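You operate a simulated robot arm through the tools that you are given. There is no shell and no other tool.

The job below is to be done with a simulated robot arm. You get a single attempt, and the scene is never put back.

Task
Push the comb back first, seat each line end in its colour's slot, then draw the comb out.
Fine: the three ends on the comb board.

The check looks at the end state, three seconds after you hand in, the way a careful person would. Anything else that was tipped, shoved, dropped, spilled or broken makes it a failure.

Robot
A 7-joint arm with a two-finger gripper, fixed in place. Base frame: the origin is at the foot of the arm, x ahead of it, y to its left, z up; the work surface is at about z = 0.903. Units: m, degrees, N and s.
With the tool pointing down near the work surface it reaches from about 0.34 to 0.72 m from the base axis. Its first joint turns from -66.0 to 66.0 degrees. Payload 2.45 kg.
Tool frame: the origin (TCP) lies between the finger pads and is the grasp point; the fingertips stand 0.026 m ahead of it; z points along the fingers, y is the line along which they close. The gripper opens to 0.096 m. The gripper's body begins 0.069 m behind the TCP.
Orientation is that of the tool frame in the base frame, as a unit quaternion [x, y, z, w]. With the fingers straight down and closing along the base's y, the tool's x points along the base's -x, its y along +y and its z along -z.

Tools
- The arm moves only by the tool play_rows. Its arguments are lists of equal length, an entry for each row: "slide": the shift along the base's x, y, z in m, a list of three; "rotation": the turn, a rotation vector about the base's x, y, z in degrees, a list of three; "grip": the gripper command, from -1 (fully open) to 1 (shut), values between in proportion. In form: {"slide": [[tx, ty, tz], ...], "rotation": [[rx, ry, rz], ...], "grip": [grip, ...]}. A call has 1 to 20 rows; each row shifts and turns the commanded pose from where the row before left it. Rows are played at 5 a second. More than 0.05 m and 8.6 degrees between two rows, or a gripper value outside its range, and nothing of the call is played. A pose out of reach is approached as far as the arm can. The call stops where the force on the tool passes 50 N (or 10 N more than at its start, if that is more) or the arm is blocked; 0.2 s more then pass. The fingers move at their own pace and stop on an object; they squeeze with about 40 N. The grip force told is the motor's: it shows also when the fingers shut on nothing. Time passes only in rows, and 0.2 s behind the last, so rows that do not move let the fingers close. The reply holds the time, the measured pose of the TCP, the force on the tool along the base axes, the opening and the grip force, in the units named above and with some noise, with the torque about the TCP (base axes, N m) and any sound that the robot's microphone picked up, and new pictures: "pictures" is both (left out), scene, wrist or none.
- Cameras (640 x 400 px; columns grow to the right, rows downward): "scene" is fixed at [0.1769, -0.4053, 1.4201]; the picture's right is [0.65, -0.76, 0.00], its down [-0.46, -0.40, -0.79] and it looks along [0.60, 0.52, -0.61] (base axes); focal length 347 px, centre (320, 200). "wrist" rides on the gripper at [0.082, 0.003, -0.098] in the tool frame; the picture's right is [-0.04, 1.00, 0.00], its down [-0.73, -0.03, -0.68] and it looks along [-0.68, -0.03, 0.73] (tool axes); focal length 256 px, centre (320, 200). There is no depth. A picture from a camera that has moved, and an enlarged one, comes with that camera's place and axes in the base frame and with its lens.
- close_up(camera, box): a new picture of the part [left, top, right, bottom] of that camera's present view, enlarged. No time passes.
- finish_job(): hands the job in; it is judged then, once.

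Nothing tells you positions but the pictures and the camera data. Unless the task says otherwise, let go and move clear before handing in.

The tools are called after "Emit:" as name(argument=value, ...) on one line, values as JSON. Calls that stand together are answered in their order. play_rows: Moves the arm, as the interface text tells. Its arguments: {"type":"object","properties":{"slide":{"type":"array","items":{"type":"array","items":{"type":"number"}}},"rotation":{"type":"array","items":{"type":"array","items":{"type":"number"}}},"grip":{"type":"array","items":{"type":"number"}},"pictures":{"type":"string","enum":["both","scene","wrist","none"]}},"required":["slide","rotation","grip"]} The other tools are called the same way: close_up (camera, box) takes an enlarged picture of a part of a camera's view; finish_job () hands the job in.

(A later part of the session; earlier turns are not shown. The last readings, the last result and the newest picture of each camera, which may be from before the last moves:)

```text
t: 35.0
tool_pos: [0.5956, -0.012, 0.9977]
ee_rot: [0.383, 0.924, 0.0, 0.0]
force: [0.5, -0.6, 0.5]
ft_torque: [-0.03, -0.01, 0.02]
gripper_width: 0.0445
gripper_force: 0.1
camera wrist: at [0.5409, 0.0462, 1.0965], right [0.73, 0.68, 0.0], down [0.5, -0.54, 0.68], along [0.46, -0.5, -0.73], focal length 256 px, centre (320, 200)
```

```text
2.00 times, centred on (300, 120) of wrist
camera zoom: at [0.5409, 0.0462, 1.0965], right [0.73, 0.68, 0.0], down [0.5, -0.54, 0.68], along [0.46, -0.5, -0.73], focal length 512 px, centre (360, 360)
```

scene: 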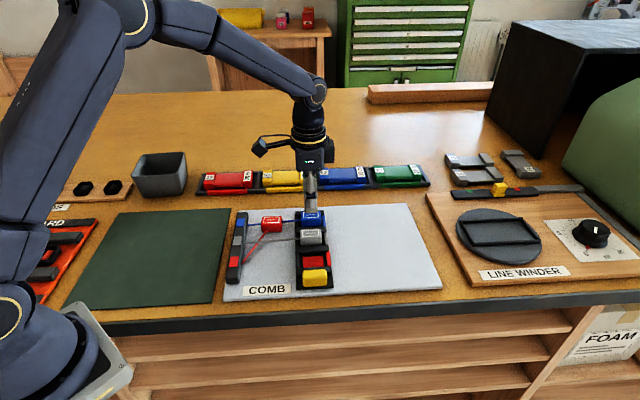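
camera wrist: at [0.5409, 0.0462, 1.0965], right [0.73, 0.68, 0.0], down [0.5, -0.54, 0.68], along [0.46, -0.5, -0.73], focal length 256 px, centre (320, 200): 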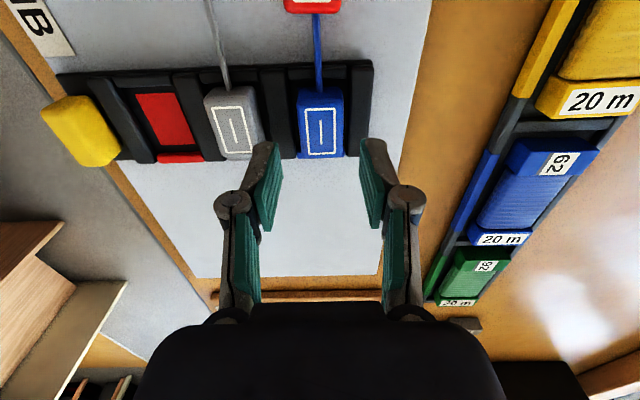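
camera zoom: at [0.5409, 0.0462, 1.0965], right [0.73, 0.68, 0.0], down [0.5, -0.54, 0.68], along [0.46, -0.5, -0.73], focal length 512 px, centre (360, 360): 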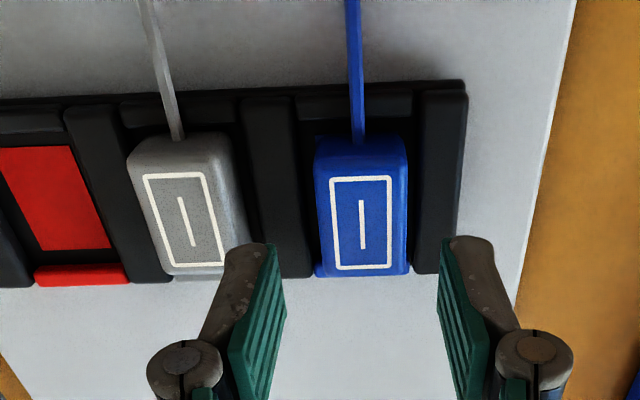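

Blue is seated too. Now the red end at s≈0.412, w≈0.348.

Emit:
play_rows(slide=[[-0.015, 0.0148, 0], [-0.015, 0.0148, 0], [-0.015, 0.0148, 0], [-0.0148, 0.0147, 0], [0, 0, -0.012], [0, 0, 0]], rotation=[[0, 0, 0], [0, 0, 0], [0, 0, 0], [0, 0, 0], [0, 0, 0], [0, 0, 0]], grip=[0.08, 0.08, 0.08, 0.08, 0.08, 0.08])

Emit:
close_up(camera="wrist", box=[200, 20, 440, 220])

Emit:
close_up(camera="scene", box=[280, 195, 340, 265])

```text
t: 36.4
tool_pos: [0.5351, 0.0447, 0.9847]
ee_rot: [0.383, 0.924, 0.0, 0.0]
force: [0.1, 0.3, -0.4]
ft_torque: [-0.04, -0.04, -0.02]
gripper_width: 0.0442
gripper_force: 0.1
camera wrist: at [0.4808, 0.1049, 1.0829], right [0.73, 0.68, 0.0], down [0.5, -0.54, 0.68], along [0.46, -0.5, -0.73], focal length 256 px, centre (320, 200)
```

scene: 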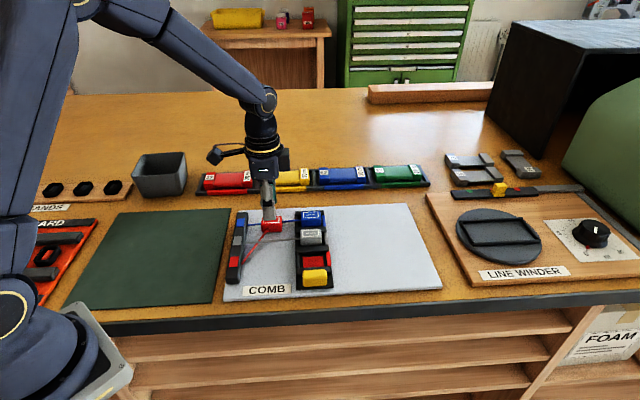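
wrist: 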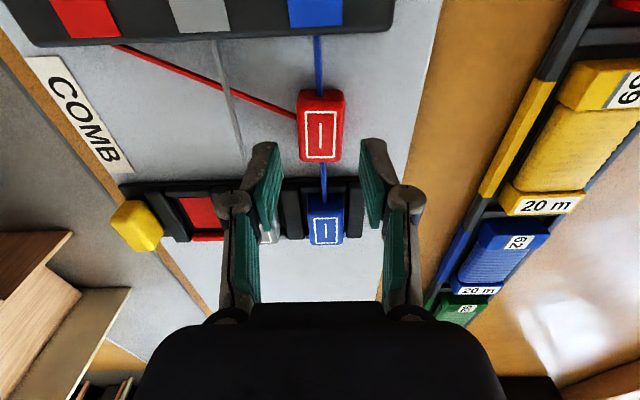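

```text
2.00 times, centred on (320, 120) of wrist
camera zoom: at [0.4808, 0.1049, 1.0829], right [0.73, 0.68, 0.0], down [0.5, -0.54, 0.68], along [0.46, -0.5, -0.73], focal length 512 px, centre (320, 360)
```

zoom: 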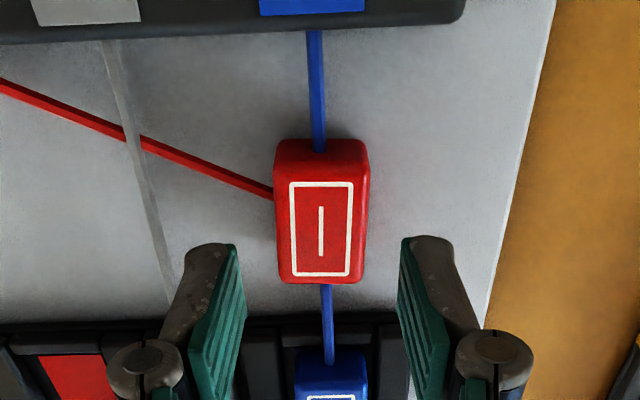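

```text
5.71 times, centred on (310, 230) of scene
camera zoom: at [0.1769, -0.4053, 1.4201], right [0.65, -0.76, 0.0], down [-0.46, -0.4, -0.79], along [0.6, 0.52, -0.61], focal length 1981 px, centre (377, 29)
```

zoom: 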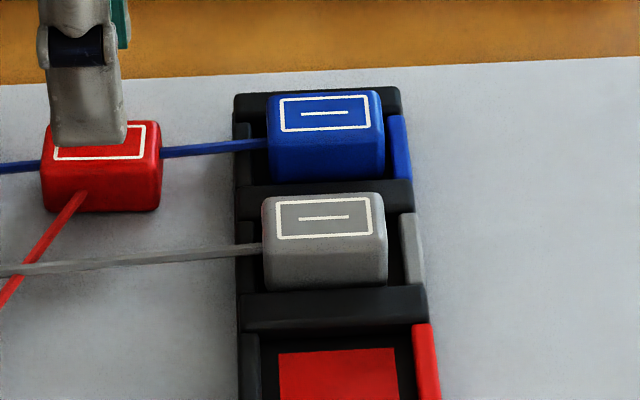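

Well lined up over red. Lowering, gripping and lifting a little.

Emit:
play_rows(slide=[[0, 0, -0.018], [0, 0, -0.016], [0, 0, -0.01], [0, 0, 0], [0, 0, 0], [0, 0, 0], [0, 0, 0], [0, 0, 0.005], [0, 0, 0.005], [0, 0, 0]], rotation=[[0, 0, 0], [0, 0, 0], [0, 0, 0], [0, 0, 0], [0, 0, 0], [0, 0, 0], [0, 0, 0], [0, 0, 0], [0, 0, 0], [0, 0, 0]], grip=[0.08, 0.08, 0.08, 0.6, 0.7, 0.7, 0.7, 0.7, 0.7, 0.7])

Emit:
close_up(camera="scene", box=[230, 205, 340, 290])

Emit:
close_up(camera="wrist", box=[200, 60, 440, 260])

```text
t: 38.6
tool_pos: [0.5367, 0.0437, 0.9535]
ee_rot: [0.383, 0.924, 0.001, 0.0]
force: [-0.9, -0.5, -0.4]
ft_torque: [0.02, 0.01, -0.01]
gripper_width: 0.0285
gripper_force: 40.0
camera wrist: at [0.4822, 0.1044, 1.0513], right [0.73, 0.68, 0.0], down [0.5, -0.54, 0.68], along [0.46, -0.5, -0.73], focal length 256 px, centre (320, 200)
```

scene: 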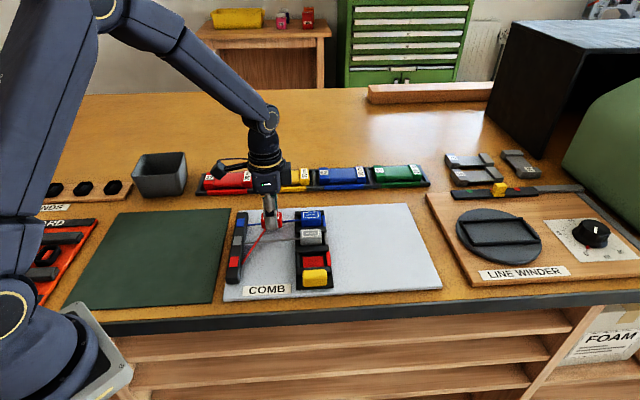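
wrist: 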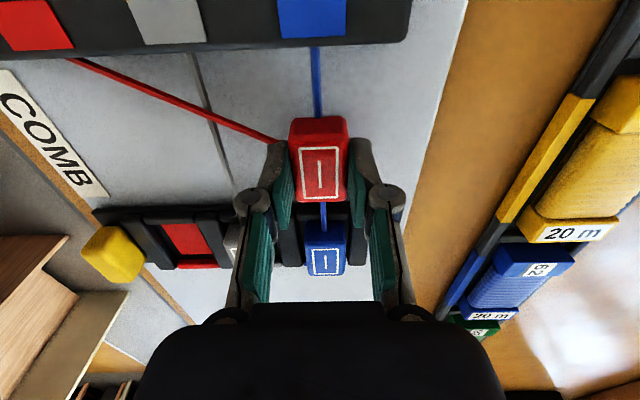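

```text
4.71 times, centred on (285, 248) of scene
camera zoom: at [0.1769, -0.4053, 1.4201], right [0.65, -0.76, 0.0], down [-0.46, -0.4, -0.79], along [0.6, 0.52, -0.61], focal length 1632 px, centre (485, -24)
```

zoom: 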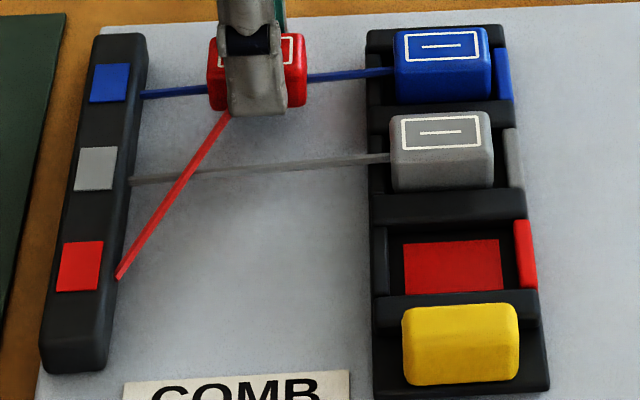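

```text
2.00 times, centred on (320, 160) of wrist
camera zoom: at [0.4822, 0.1044, 1.0513], right [0.73, 0.68, 0.0], down [0.5, -0.54, 0.68], along [0.46, -0.5, -0.73], focal length 512 px, centre (320, 280)
```

zoom: 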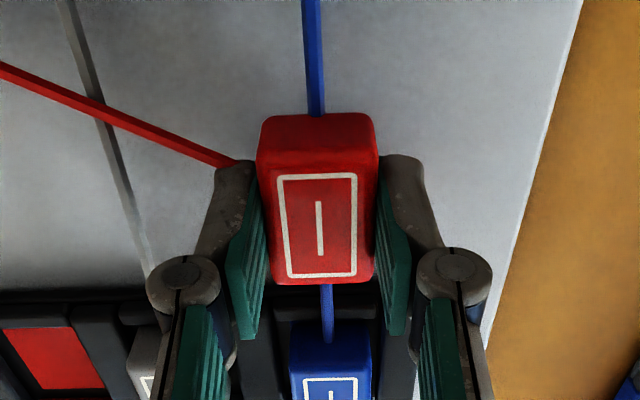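

Red is held and lifted. Raising it clear and carrying it to the front (red) slot.

Emit:
play_rows(slide=[[0, 0, 0.01], [0, 0, 0.015], [0, 0, 0.015], [-0.0025, -0.01745, 0], [-0.0025, -0.01745, 0], [-0.0025, -0.01745, 0], [-0.0025, -0.01745, 0], [-0.0025, -0.01745, 0], [-0.0025, -0.01745, 0], [-0.0025, -0.01745, 0], [-0.0025, -0.01745, 0], [0, 0, -0.012], [0, 0, 0]], rotation=[[0, 0, 0], [0, 0, 0], [0, 0, 0], [0, 0, 0], [0, 0, 0], [0, 0, 0], [0, 0, 0], [0, 0, 0], [0, 0, 0], [0, 0, 0], [0, 0, 0], [0, 0, 0], [0, 0, 0]], grip=[0.7, 0.7, 0.7, 0.7, 0.7, 0.7, 0.7, 0.7, 0.7, 0.7, 0.7, 0.7, 0.7])

Emit:
close_up(camera="scene", box=[280, 220, 350, 290])

Emit:
close_up(camera="wrist", box=[200, 60, 440, 260])

```text
t: 41.4
tool_pos: [0.5183, -0.0952, 0.9797]
ee_rot: [0.384, 0.924, 0.0, 0.0]
force: [-0.2, 0.8, -0.6]
ft_torque: [0.0, -0.02, 0.0]
gripper_width: 0.0289
gripper_force: 39.9
camera wrist: at [0.4624, -0.0353, 1.0778], right [0.73, 0.68, 0.0], down [0.5, -0.54, 0.68], along [0.46, -0.5, -0.73], focal length 256 px, centre (320, 200)
```

scene: 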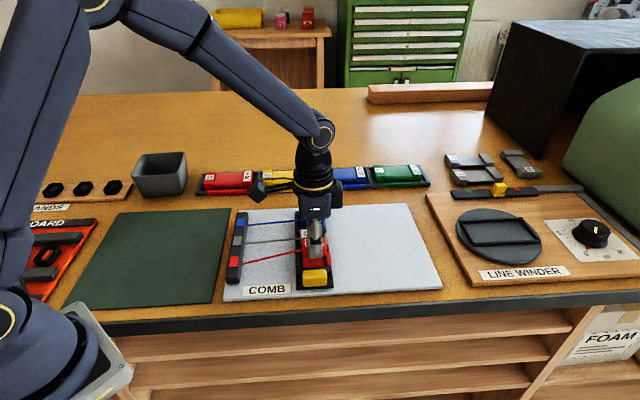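
wrist: 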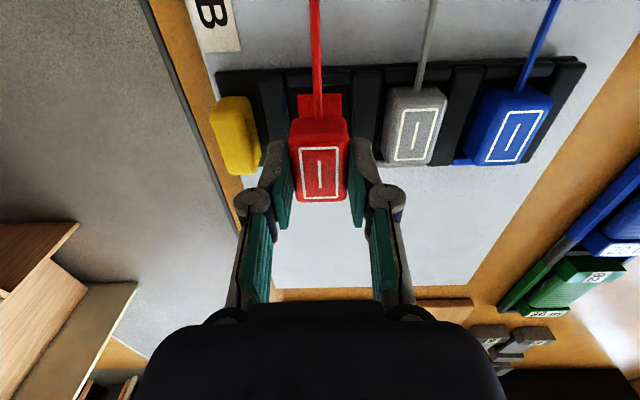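

```text
5.71 times, centred on (315, 255) of scene
camera zoom: at [0.1769, -0.4053, 1.4201], right [0.65, -0.76, 0.0], down [-0.46, -0.4, -0.79], along [0.6, 0.52, -0.61], focal length 1981 px, centre (349, -114)
```

zoom: 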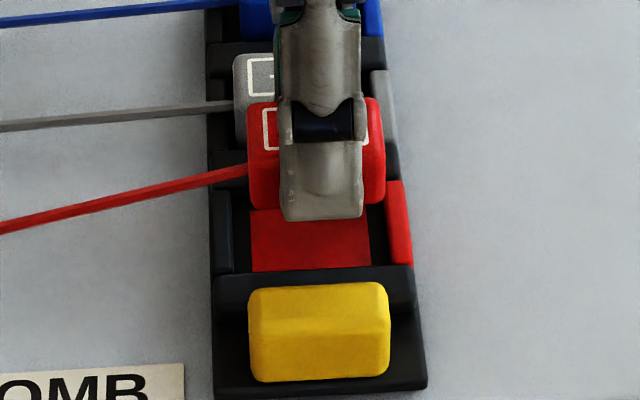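

```text
2.00 times, centred on (320, 160) of wrist
camera zoom: at [0.4624, -0.0353, 1.0778], right [0.73, 0.68, 0.0], down [0.5, -0.54, 0.68], along [0.46, -0.5, -0.73], focal length 512 px, centre (320, 280)
```

zoom: 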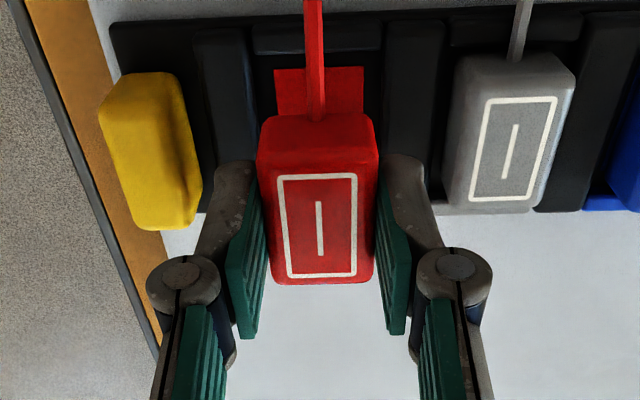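

Red is over its slot, about 1 mm past centre. Correcting and lowering.

Emit:
play_rows(slide=[[-0.0006, 0.0012, -0.01], [0, 0, -0.01], [0, 0, -0.0055], [0, 0, 0]], rotation=[[0, 0, 0], [0, 0, 0], [0, 0, 0], [0, 0, 0]], grip=[0.7, 0.7, 0.7, 0.7])

Emit:
close_up(camera="scene", box=[285, 235, 340, 290])

Emit:
close_up(camera="wrist", box=[200, 60, 440, 260])

```text
t: 42.4
tool_pos: [0.5167, -0.0935, 0.956]
ee_rot: [0.384, 0.923, 0.0, 0.0]
force: [0.1, 0.1, -0.1]
ft_torque: [-0.02, -0.02, 0.0]
gripper_width: 0.0288
gripper_force: 40.4
camera wrist: at [0.4615, -0.0335, 1.0528], right [0.73, 0.68, 0.0], down [0.5, -0.54, 0.68], along [0.46, -0.5, -0.73], focal length 256 px, centre (320, 200)
```

scene: 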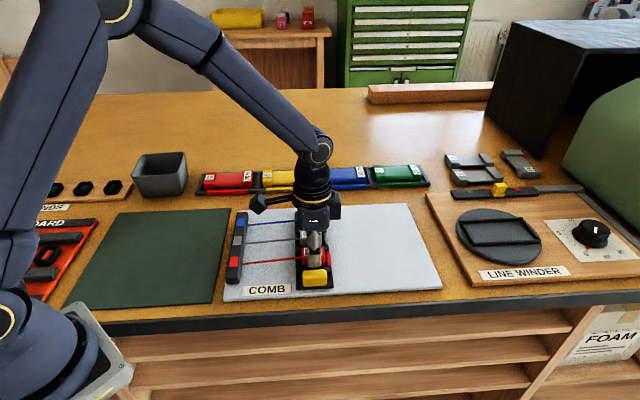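
wrist: 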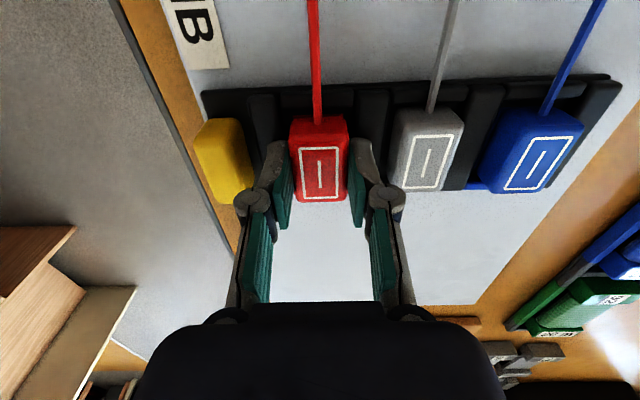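

```text
7.27 times, centred on (312, 262) of scene
camera zoom: at [0.1769, -0.4053, 1.4201], right [0.65, -0.76, 0.0], down [-0.46, -0.4, -0.79], along [0.6, 0.52, -0.61], focal length 2522 px, centre (374, -254)
```

zoom: 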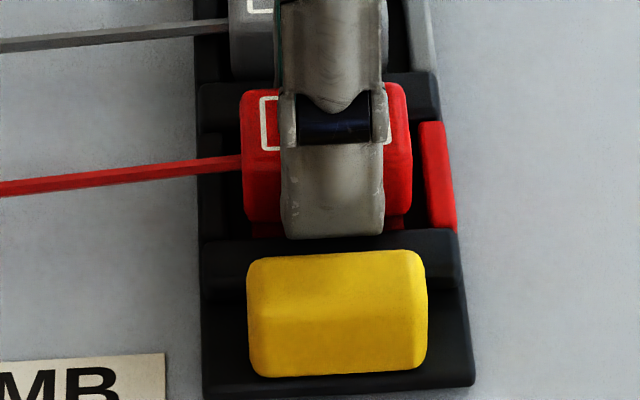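

```text
2.00 times, centred on (320, 160) of wrist
camera zoom: at [0.4615, -0.0335, 1.0528], right [0.73, 0.68, 0.0], down [0.5, -0.54, 0.68], along [0.46, -0.5, -0.73], focal length 512 px, centre (320, 280)
```

zoom: 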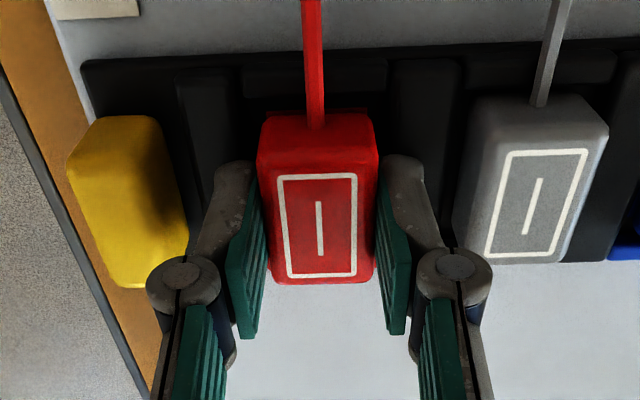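

Red sits within its slot's walls. Lowering the last 1.5 mm, opening only a little (handle is near), and rising.

Emit:
play_rows(slide=[[0, 0, -0.0015], [0, 0, 0], [0, 0, 0], [0, 0, 0], [0, 0, 0.01], [0, 0, 0.015], [0, 0, 0.02], [0, 0, 0.02], [0, 0, 0]], rotation=[[0, 0, 0], [0, 0, 0], [0, 0, 0], [0, 0, 0], [0, 0, 0], [0, 0, 0], [0, 0, 0], [0, 0, 0], [0, 0, 0]], grip=[0.7, 0.7, 0.27, 0.2, 0.2, 0.2, 0.2, 0.2, 0.2])

Emit:
close_up(camera="scene", box=[280, 205, 350, 295])

Emit:
close_up(camera="wrist", box=[210, 10, 490, 210])

```text
t: 44.4
tool_pos: [0.5174, -0.0942, 1.0185]
ee_rot: [0.382, 0.924, 0.001, 0.0]
force: [-0.5, 1.1, -0.3]
ft_torque: [0.01, 0.0, 0.03]
gripper_width: 0.0386
gripper_force: 0.0
camera wrist: at [0.4624, -0.0328, 1.1162], right [0.73, 0.68, 0.0], down [0.5, -0.54, 0.68], along [0.46, -0.5, -0.73], focal length 256 px, centre (320, 200)
```

scene: 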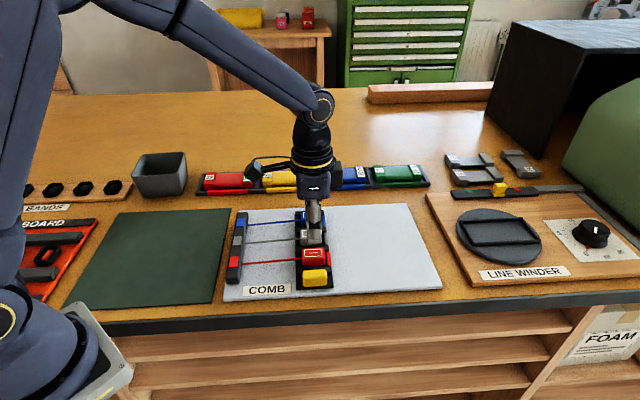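
wrist: 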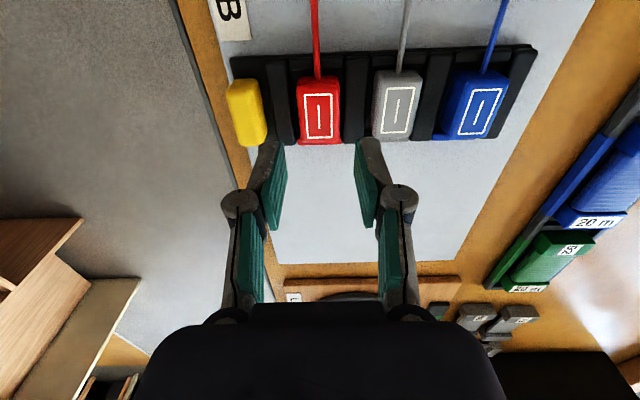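

```text
4.44 times, centred on (315, 250) of scene
camera zoom: at [0.1769, -0.4053, 1.4201], right [0.65, -0.76, 0.0], down [-0.46, -0.4, -0.79], along [0.6, 0.52, -0.61], focal length 1541 px, centre (342, -22)
```

zoom: 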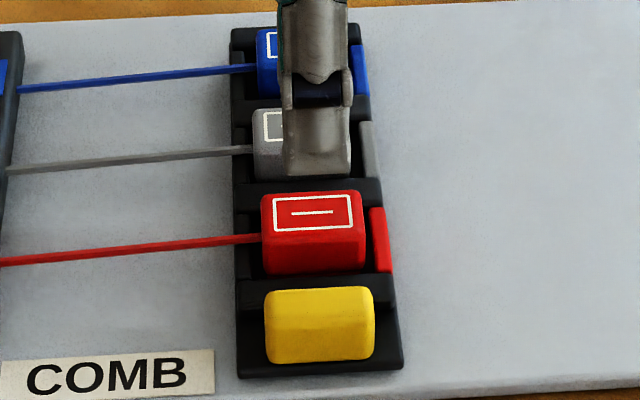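

```text
2.00 times, centred on (350, 110) of wrist
camera zoom: at [0.4624, -0.0328, 1.1162], right [0.73, 0.68, 0.0], down [0.5, -0.54, 0.68], along [0.46, -0.5, -0.73], focal length 512 px, centre (260, 380)
```

zoom: 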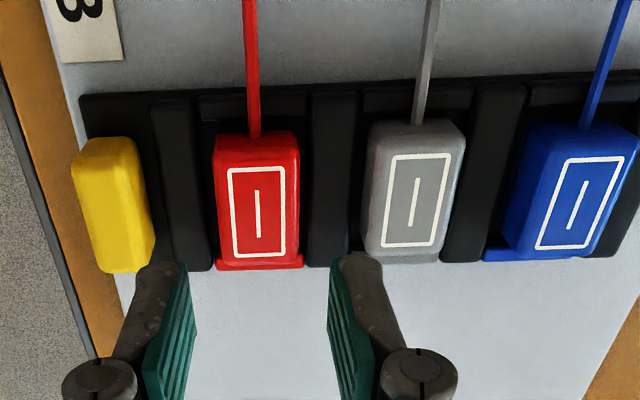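

All three ends lie flat in their own slots with parallel lines. Now I'll turn the wrist back by +90° and go above the yellow handle (~s=0.245, w=0.432) to draw the comb out.

Emit:
play_rows(slide=[[0, 0, 0.01], [-0.00345, -0.00354, 0], [-0.00345, -0.00354, 0], [-0.00345, -0.00354, 0], [-0.00345, -0.00354, 0], [-0.00345, -0.00354, 0], [-0.00345, -0.00354, 0], [-0.00345, -0.00354, 0], [-0.00345, -0.00354, 0], [-0.00345, -0.00354, 0], [-0.00345, -0.00354, 0], [-0.00345, -0.00354, 0], [0, 0, 0]], rotation=[[0, 0, 0], [0, 0, 8.18], [0, 0, 8.18], [0, 0, 8.18], [0, 0, 8.18], [0, 0, 8.18], [0, 0, 8.18], [0, 0, 8.18], [0, 0, 8.18], [0, 0, 8.18], [0, 0, 8.18], [0, 0, 8.2], [0, 0, 0]], grip=[0.2, 0, -0.25, -0.25, -0.25, -0.25, -0.25, -0.25, -0.25, -0.25, -0.25, -0.25, -0.25])

Emit:
close_up(camera="scene", box=[280, 205, 350, 295])

Emit:
close_up(camera="wrist", box=[200, 20, 480, 240])

```text
t: 47.2
tool_pos: [0.4779, -0.1312, 1.0287]
ee_rot: [-0.383, 0.924, -0.001, 0.0]
force: [1.0, 0.4, -0.9]
ft_torque: [0.01, 0.0, 0.02]
gripper_width: 0.0602
gripper_force: 0.1
camera wrist: at [0.4193, -0.1865, 1.1259], right [-0.68, 0.73, 0.0], down [0.54, 0.5, 0.68], along [0.5, 0.46, -0.73], focal length 256 px, centre (320, 200)
```

scene: 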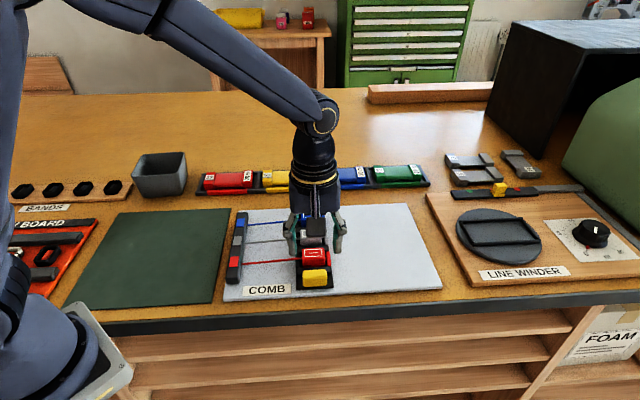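
wrist: 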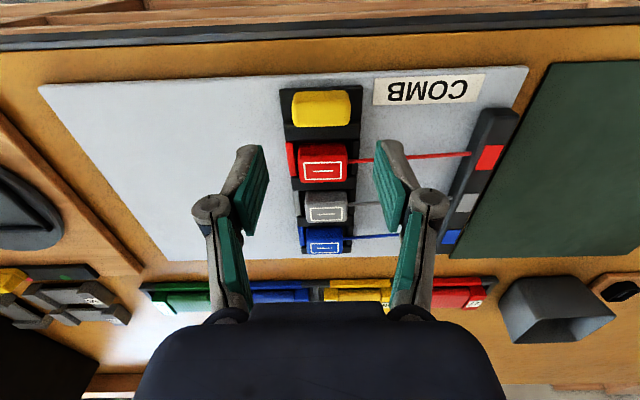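

```text
4.44 times, centred on (315, 250) of scene
camera zoom: at [0.1769, -0.4053, 1.4201], right [0.65, -0.76, 0.0], down [-0.46, -0.4, -0.79], along [0.6, 0.52, -0.61], focal length 1541 px, centre (342, -22)
```

zoom: 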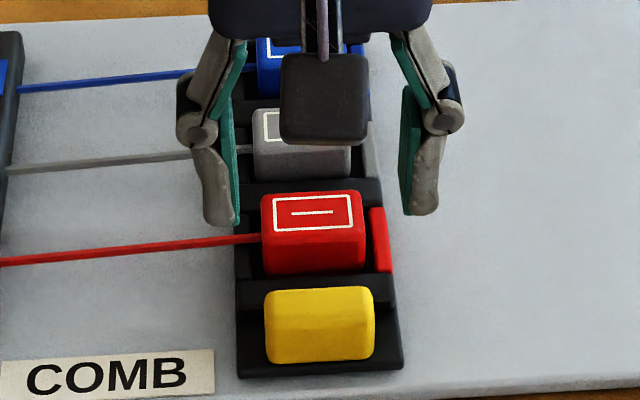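

```text
1.82 times, centred on (340, 130) of wrist
camera zoom: at [0.4193, -0.1865, 1.1259], right [-0.68, 0.73, 0.0], down [0.54, 0.5, 0.68], along [0.5, 0.46, -0.73], focal length 465 px, centre (284, 327)
```

zoom: 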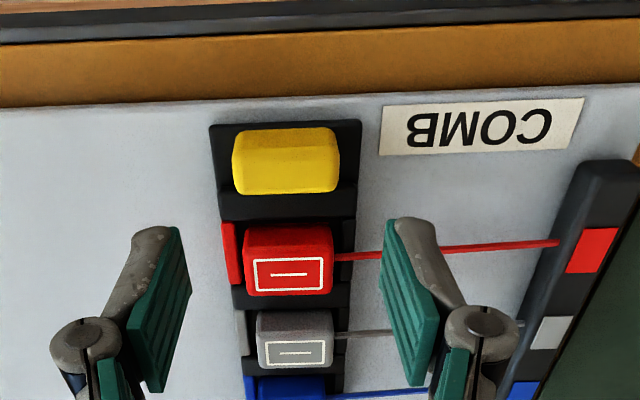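

The open gripper is centred over the handle. Lowering over it and narrowing to a loose fit (about 50 mm).

Emit:
play_rows(slide=[[-0.0007, -0.0007, -0.025], [0, 0, -0.025], [0, 0, -0.02], [0, 0, -0.0115], [0, 0, 0], [0, 0, 0]], rotation=[[0, 0, 0], [0, 0, 0], [0, 0, 0], [0, 0, 0], [0, 0, 0], [0, 0, 0]], grip=[-0.25, -0.25, -0.25, -0.25, -0.03, -0.03])

Emit:
close_up(camera="scene", box=[280, 205, 350, 295])

Emit:
close_up(camera="wrist", box=[200, 80, 440, 300])

```text
t: 48.6
tool_pos: [0.4793, -0.1314, 0.9452]
ee_rot: [-0.382, 0.924, 0.0, 0.0]
force: [0.7, 0.1, 0.1]
ft_torque: [-0.03, 0.02, -0.02]
gripper_width: 0.0491
gripper_force: 0.1
camera wrist: at [0.4194, -0.1872, 1.0437], right [-0.68, 0.73, 0.0], down [0.54, 0.5, 0.68], along [0.5, 0.46, -0.73], focal length 256 px, centre (320, 200)
```

scene: 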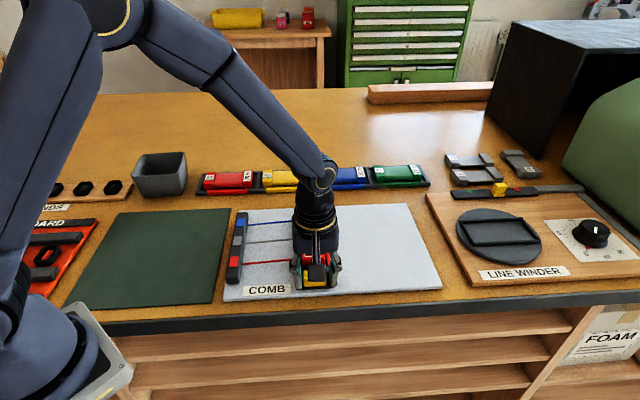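
wrist: 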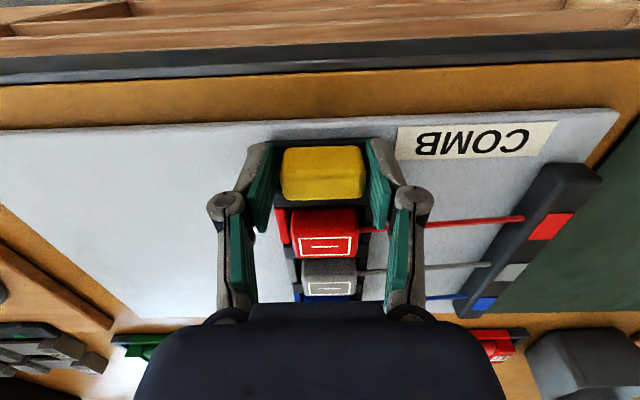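

```text
4.44 times, centred on (315, 250) of scene
camera zoom: at [0.1769, -0.4053, 1.4201], right [0.65, -0.76, 0.0], down [-0.46, -0.4, -0.79], along [0.6, 0.52, -0.61], focal length 1541 px, centre (342, -22)
```

zoom: 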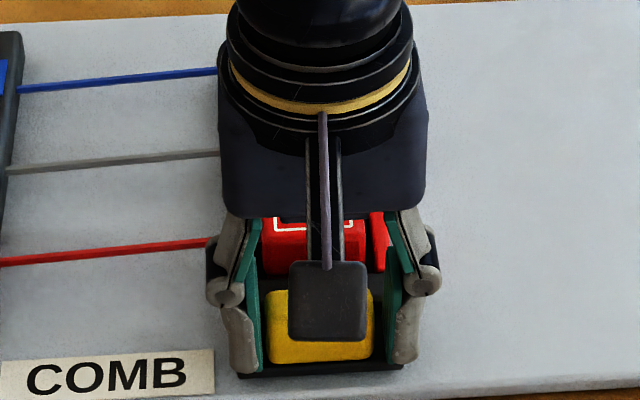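

```text
1.82 times, centred on (320, 190) of wrist
camera zoom: at [0.4194, -0.1872, 1.0437], right [-0.68, 0.73, 0.0], down [0.54, 0.5, 0.68], along [0.5, 0.46, -0.73], focal length 465 px, centre (320, 218)
```

zoom: 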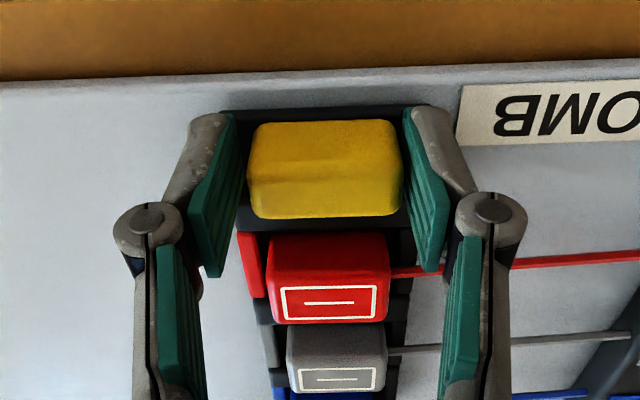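

The handle is straddled. Drawing the comb out slowly (away from the bar), checking that the ends travel with it.

Emit:
play_rows(slide=[[0.0015, -0.0015, 0], [0.0015, -0.0015, 0], [0.002, -0.002, 0], [0.003, -0.003, 0], [0.003, -0.003, 0], [0.003, -0.003, 0], [0.003, -0.003, 0], [0.003, -0.003, 0], [0.002, -0.002, 0], [0, 0, 0]], rotation=[[0, 0, 0], [0, 0, 0], [0, 0, 0], [0, 0, 0], [0, 0, 0], [0, 0, 0], [0, 0, 0], [0, 0, 0], [0, 0, 0], [0, 0, 0]], grip=[-0.03, -0.03, -0.03, -0.03, -0.03, -0.03, -0.03, -0.03, -0.03, -0.03])

Emit:
close_up(camera="scene", box=[225, 200, 385, 300])

Emit:
close_up(camera="wrist", box=[200, 80, 440, 300])

```text
t: 50.8
tool_pos: [0.4986, -0.154, 0.9452]
ee_rot: [-0.382, 0.924, 0.0, 0.0]
force: [-0.6, 0.1, -0.6]
ft_torque: [-0.03, 0.02, 0.01]
gripper_width: 0.0502
gripper_force: 0.0
camera wrist: at [0.4395, -0.2096, 1.0443], right [-0.68, 0.73, 0.0], down [0.54, 0.5, 0.68], along [0.5, 0.46, -0.73], focal length 256 px, centre (320, 200)
```

scene: 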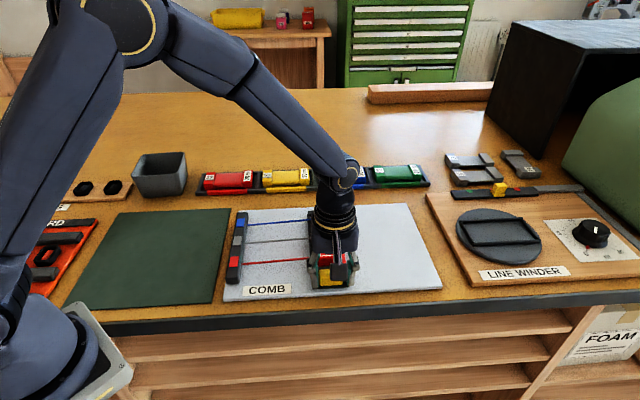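
wrist: 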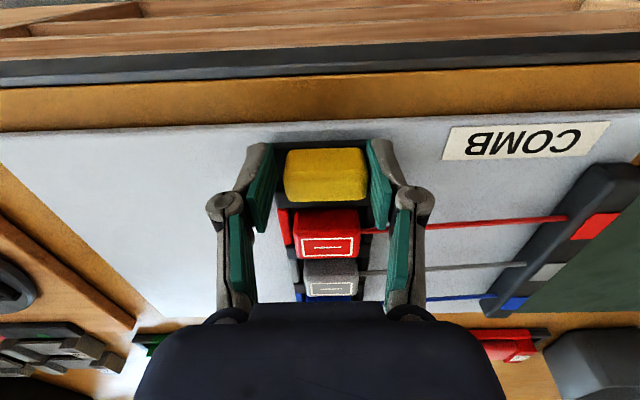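

```text
4.00 times, centred on (305, 250) of scene
camera zoom: at [0.1769, -0.4053, 1.4201], right [0.65, -0.76, 0.0], down [-0.46, -0.4, -0.79], along [0.6, 0.52, -0.61], focal length 1387 px, centre (380, 0)
```

zoom: 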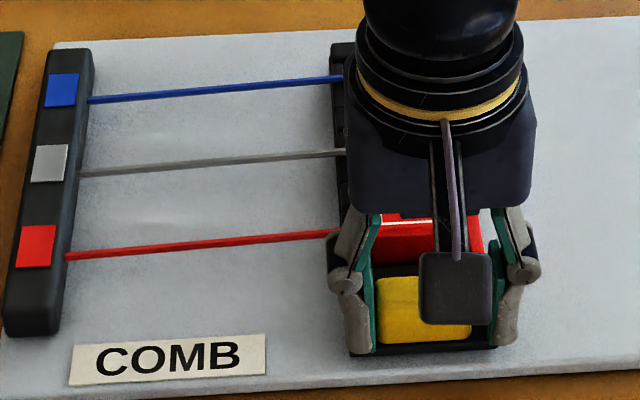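

```text
1.82 times, centred on (320, 190) of wrist
camera zoom: at [0.4395, -0.2096, 1.0443], right [-0.68, 0.73, 0.0], down [0.54, 0.5, 0.68], along [0.5, 0.46, -0.73], focal length 465 px, centre (320, 218)
```

zoom: 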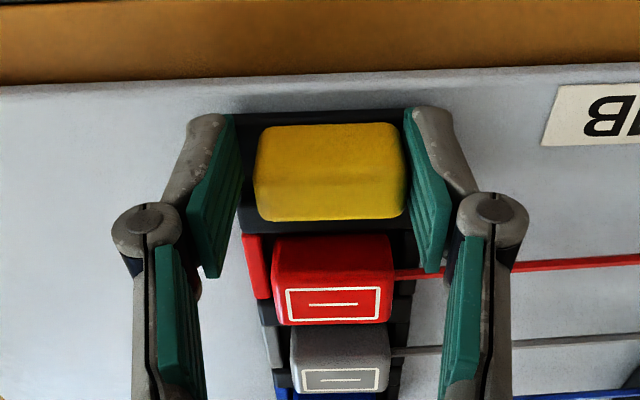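

The ends ride along. Continuing to draw out.

Emit:
play_rows(slide=[[0.002, -0.002, 0], [0.0035, -0.0035, 0], [0.004, -0.004, 0], [0.004, -0.004, 0], [0.004, -0.004, 0], [0.004, -0.004, 0], [0.004, -0.004, 0], [0.004, -0.004, 0], [0.004, -0.004, 0], [0.004, -0.004, 0], [0.004, -0.004, 0], [0.0035, -0.0035, 0], [0.002, -0.002, 0], [0, 0, 0]], rotation=[[0, 0, 0], [0, 0, 0], [0, 0, 0], [0, 0, 0], [0, 0, 0], [0, 0, 0], [0, 0, 0], [0, 0, 0], [0, 0, 0], [0, 0, 0], [0, 0, 0], [0, 0, 0], [0, 0, 0], [0, 0, 0]], grip=[-0.03, -0.03, -0.03, -0.03, -0.03, -0.03, -0.03, -0.03, -0.03, -0.03, -0.03, -0.03, -0.03, -0.03])

Emit:
close_up(camera="scene", box=[225, 195, 445, 305])

Emit:
close_up(camera="wrist", box=[200, 80, 440, 300])

```text
t: 53.8
tool_pos: [0.547, -0.2014, 0.9473]
ee_rot: [-0.383, 0.924, 0.0, 0.0]
force: [-1.2, 0.6, 0.7]
ft_torque: [0.03, 0.03, -0.04]
gripper_width: 0.0501
gripper_force: 0.1
camera wrist: at [0.4872, -0.2569, 1.0454], right [-0.68, 0.73, 0.0], down [0.54, 0.5, 0.68], along [0.5, 0.46, -0.73], focal length 256 px, centre (320, 200)
```

scene: 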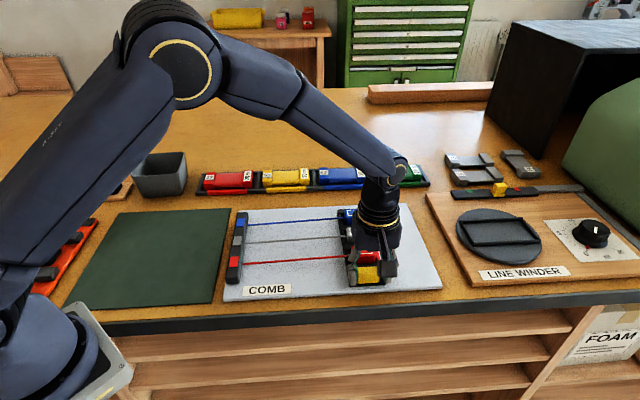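
wrist: 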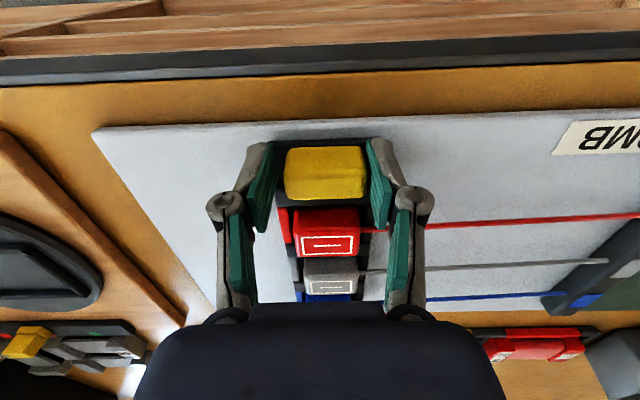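

```text
2.91 times, centred on (335, 250) of scene
camera zoom: at [0.1769, -0.4053, 1.4201], right [0.65, -0.76, 0.0], down [-0.46, -0.4, -0.79], along [0.6, 0.52, -0.61], focal length 1009 px, centre (276, 54)
```

zoom: 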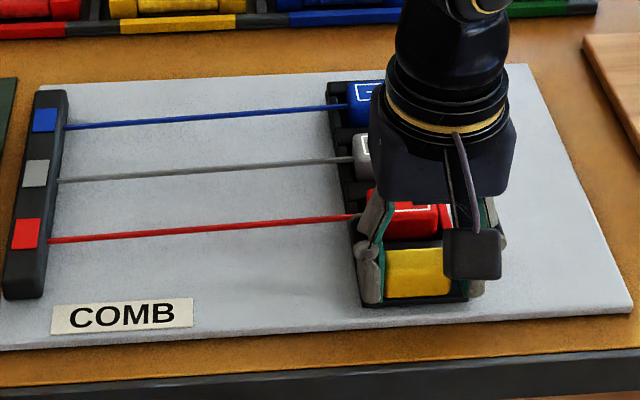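

```text
1.82 times, centred on (320, 190) of wrist
camera zoom: at [0.4872, -0.2569, 1.0454], right [-0.68, 0.73, 0.0], down [0.54, 0.5, 0.68], along [0.5, 0.46, -0.73], focal length 465 px, centre (320, 218)
```

zoom: 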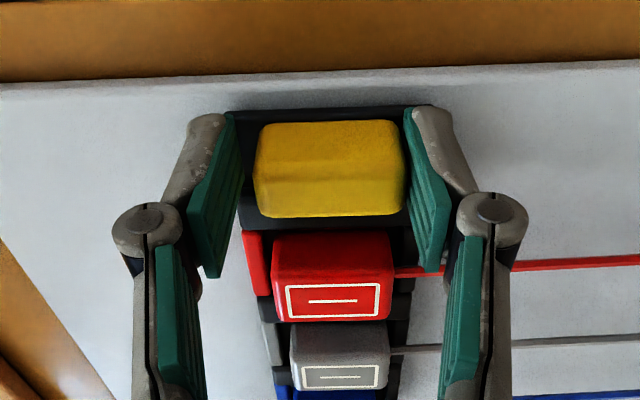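

Comb centre is near w≈0.526, with the start position at ≈0.545. Continuing more slowly and watching for an end stop.

Emit:
play_rows(slide=[[0.002, -0.002, 0], [0.002, -0.002, 0], [0.002, -0.002, 0], [0.002, -0.002, 0], [0.002, -0.002, 0], [0.002, -0.002, 0], [0.0015, -0.0015, 0], [0, 0, 0]], rotation=[[0, 0, 0], [0, 0, 0], [0, 0, 0], [0, 0, 0], [0, 0, 0], [0, 0, 0], [0, 0, 0], [0, 0, 0]], grip=[-0.03, -0.03, -0.03, -0.03, -0.03, -0.03, -0.03, -0.03])

Emit:
close_up(camera="scene", box=[225, 195, 445, 305])

Emit:
close_up(camera="wrist", box=[200, 80, 440, 300])

```text
t: 55.6
tool_pos: [0.5613, -0.2138, 0.947]
ee_rot: [-0.383, 0.924, 0.0, 0.0]
force: [-0.1, -0.8, -0.6]
ft_torque: [0.02, 0.05, 0.01]
gripper_width: 0.0502
gripper_force: 0.2
camera wrist: at [0.5016, -0.2696, 1.0449], right [-0.68, 0.73, 0.0], down [0.54, 0.5, 0.68], along [0.5, 0.46, -0.73], focal length 256 px, centre (320, 200)
```

scene: 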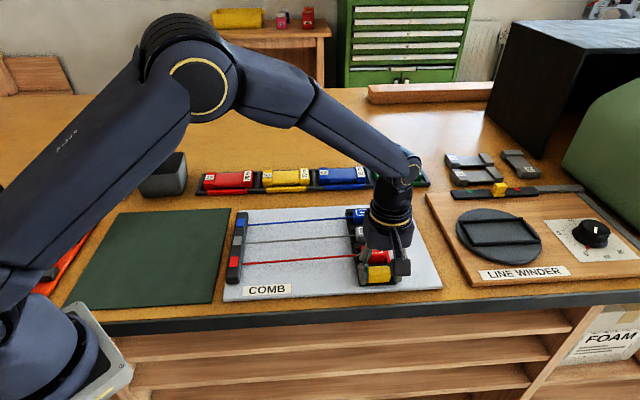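
wrist: 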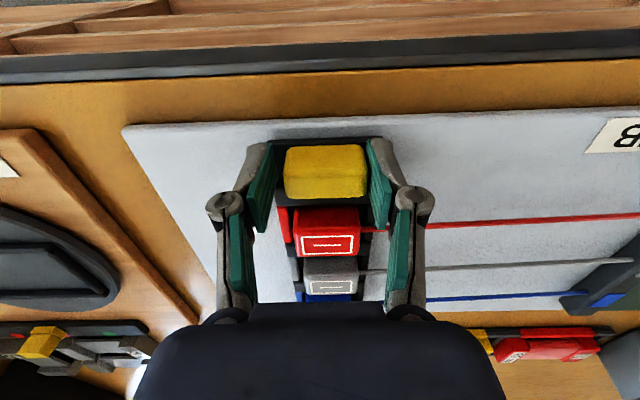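

```text
2.91 times, centred on (335, 250) of scene
camera zoom: at [0.1769, -0.4053, 1.4201], right [0.65, -0.76, 0.0], down [-0.46, -0.4, -0.79], along [0.6, 0.52, -0.61], focal length 1009 px, centre (276, 54)
```

zoom: 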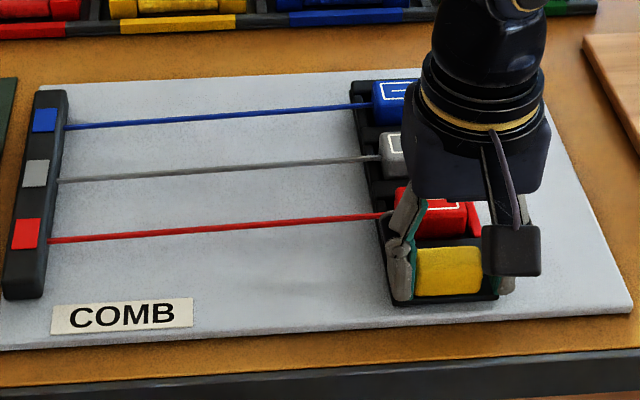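

```text
1.82 times, centred on (320, 190) of wrist
camera zoom: at [0.5016, -0.2696, 1.0449], right [-0.68, 0.73, 0.0], down [0.54, 0.5, 0.68], along [0.5, 0.46, -0.73], focal length 465 px, centre (320, 218)
```

zoom: 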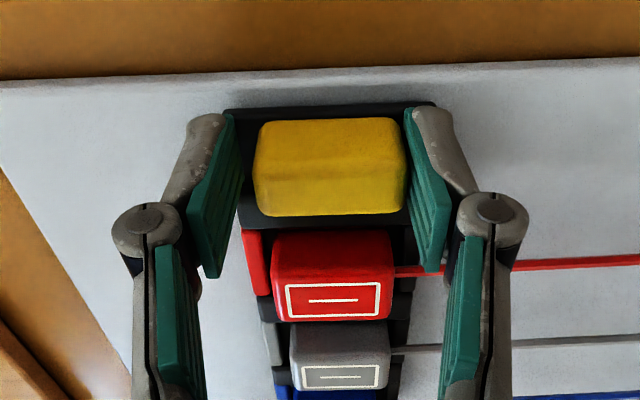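

It's back at its starting place with no stop felt yet. I'll keep drawing gently to find the end of travel, staying on the board.

Emit:
play_rows(slide=[[0.0015, -0.0015, 0], [0.0015, -0.0015, 0], [0.0015, -0.0015, 0], [0.0015, -0.0015, 0], [0.0015, -0.0015, 0], [0.0015, -0.0015, 0], [0.0015, -0.0015, 0], [0.0015, -0.0015, 0], [0, 0, 0]], rotation=[[0, 0, 0], [0, 0, 0], [0, 0, 0], [0, 0, 0], [0, 0, 0], [0, 0, 0], [0, 0, 0], [0, 0, 0], [0, 0, 0]], grip=[-0.03, -0.03, -0.03, -0.03, -0.03, -0.03, -0.03, -0.03, -0.03])

Emit:
close_up(camera="scene", box=[225, 195, 445, 305])

Emit:
close_up(camera="wrist", box=[200, 80, 440, 300])

```text
t: 57.6
tool_pos: [0.5727, -0.2269, 0.9478]
ee_rot: [-0.383, 0.924, 0.0, 0.001]
force: [0.1, 0.1, -0.6]
ft_torque: [0.03, 0.01, 0.0]
gripper_width: 0.0501
gripper_force: 0.4
camera wrist: at [0.5136, -0.2821, 1.0451], right [-0.68, 0.73, 0.0], down [0.54, 0.5, 0.68], along [0.5, 0.46, -0.73], focal length 256 px, centre (320, 200)
```

scene: 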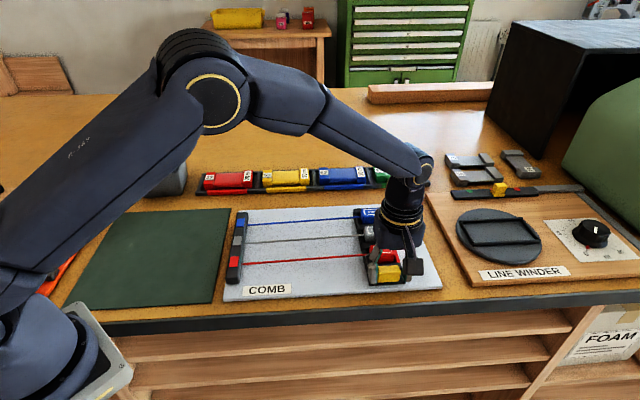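
wrist: 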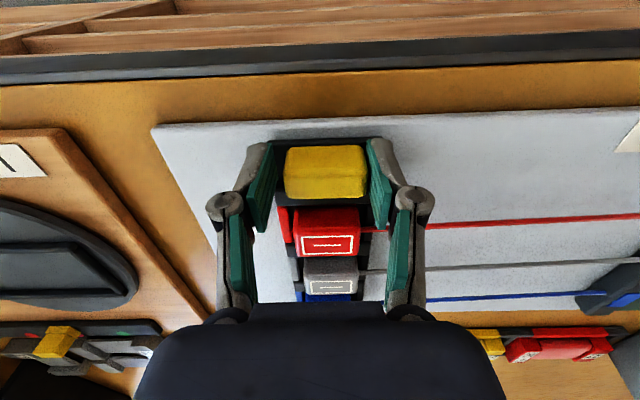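

```text
2.91 times, centred on (335, 250) of scene
camera zoom: at [0.1769, -0.4053, 1.4201], right [0.65, -0.76, 0.0], down [-0.46, -0.4, -0.79], along [0.6, 0.52, -0.61], focal length 1009 px, centre (276, 54)
```

zoom: 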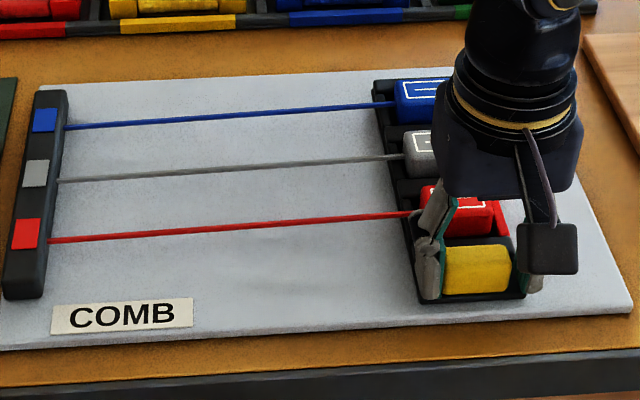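

```text
1.82 times, centred on (320, 190) of wrist
camera zoom: at [0.5136, -0.2821, 1.0451], right [-0.68, 0.73, 0.0], down [0.54, 0.5, 0.68], along [0.5, 0.46, -0.73], focal length 465 px, centre (320, 218)
```

zoom: 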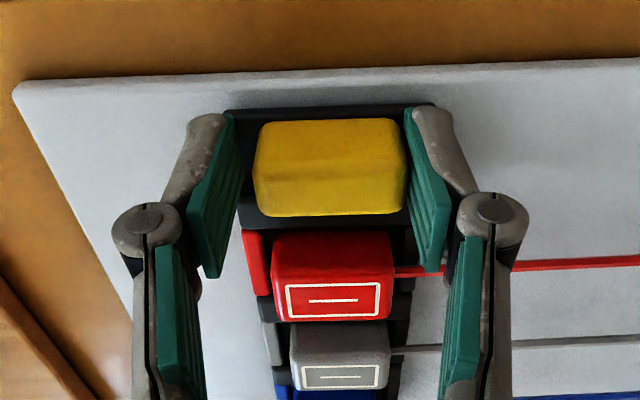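

The comb travels past its start position without resistance, so there is more "out" to go. Continuing gently.

Emit:
play_rows(slide=[[0.0015, -0.0015, 0], [0.0015, -0.0015, 0], [0.0015, -0.0015, 0], [0.0015, -0.0015, 0], [0.0015, -0.0015, 0], [0.0015, -0.0015, 0], [0.0015, -0.0015, 0], [0.0015, -0.0015, 0], [0, 0, 0]], rotation=[[0, 0, 0], [0, 0, 0], [0, 0, 0], [0, 0, 0], [0, 0, 0], [0, 0, 0], [0, 0, 0], [0, 0, 0], [0, 0, 0]], grip=[-0.03, -0.03, -0.03, -0.03, -0.03, -0.03, -0.03, -0.03, -0.03])

Emit:
close_up(camera="scene", box=[225, 195, 445, 305])

Emit:
close_up(camera="wrist", box=[200, 80, 440, 300])

```text
t: 59.6
tool_pos: [0.5841, -0.2382, 0.9471]
ee_rot: [-0.382, 0.924, 0.001, 0.0]
force: [-0.3, 0.6, -1.0]
ft_torque: [0.01, 0.01, -0.04]
gripper_width: 0.0501
gripper_force: 0.4
camera wrist: at [0.5253, -0.2937, 1.045], right [-0.68, 0.73, 0.0], down [0.54, 0.5, 0.68], along [0.5, 0.46, -0.73], focal length 256 px, centre (320, 200)
```

scene: 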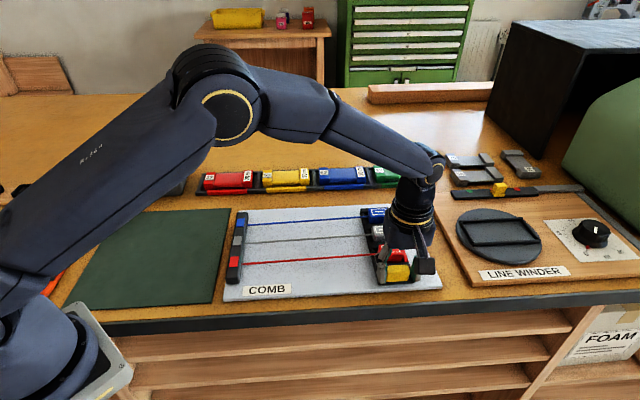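
wrist: 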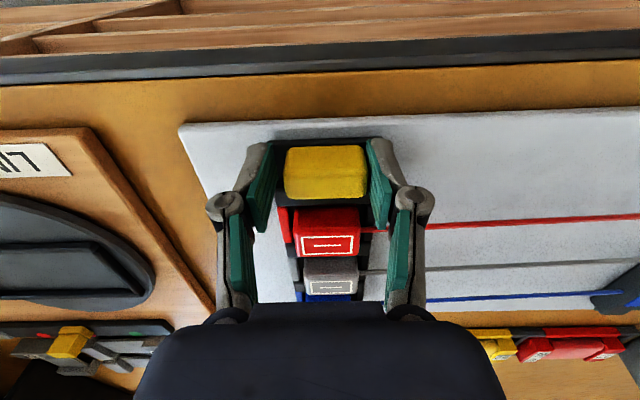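

```text
2.91 times, centred on (335, 250) of scene
camera zoom: at [0.1769, -0.4053, 1.4201], right [0.65, -0.76, 0.0], down [-0.46, -0.4, -0.79], along [0.6, 0.52, -0.61], focal length 1009 px, centre (276, 54)
```

zoom: 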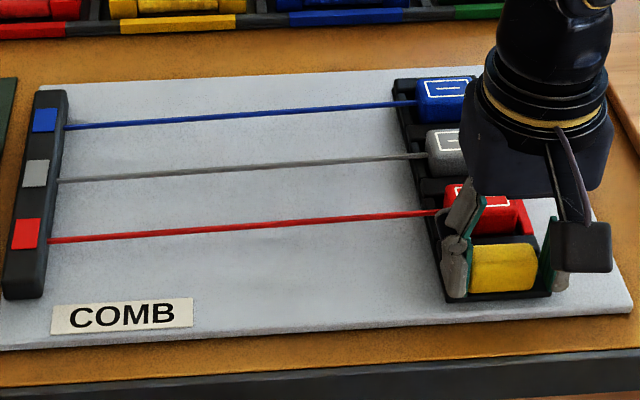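

```text
1.82 times, centred on (320, 190) of wrist
camera zoom: at [0.5253, -0.2937, 1.045], right [-0.68, 0.73, 0.0], down [0.54, 0.5, 0.68], along [0.5, 0.46, -0.73], focal length 465 px, centre (320, 218)
```

zoom: 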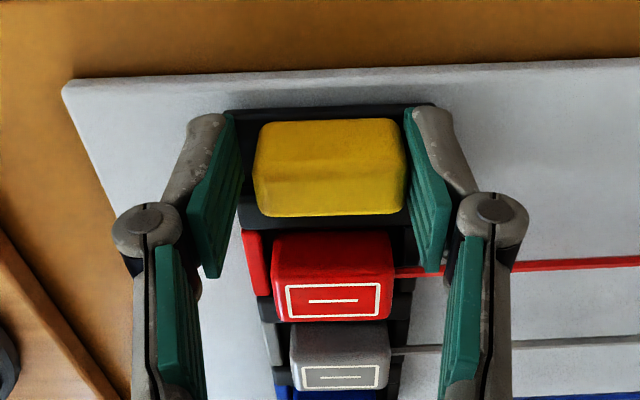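

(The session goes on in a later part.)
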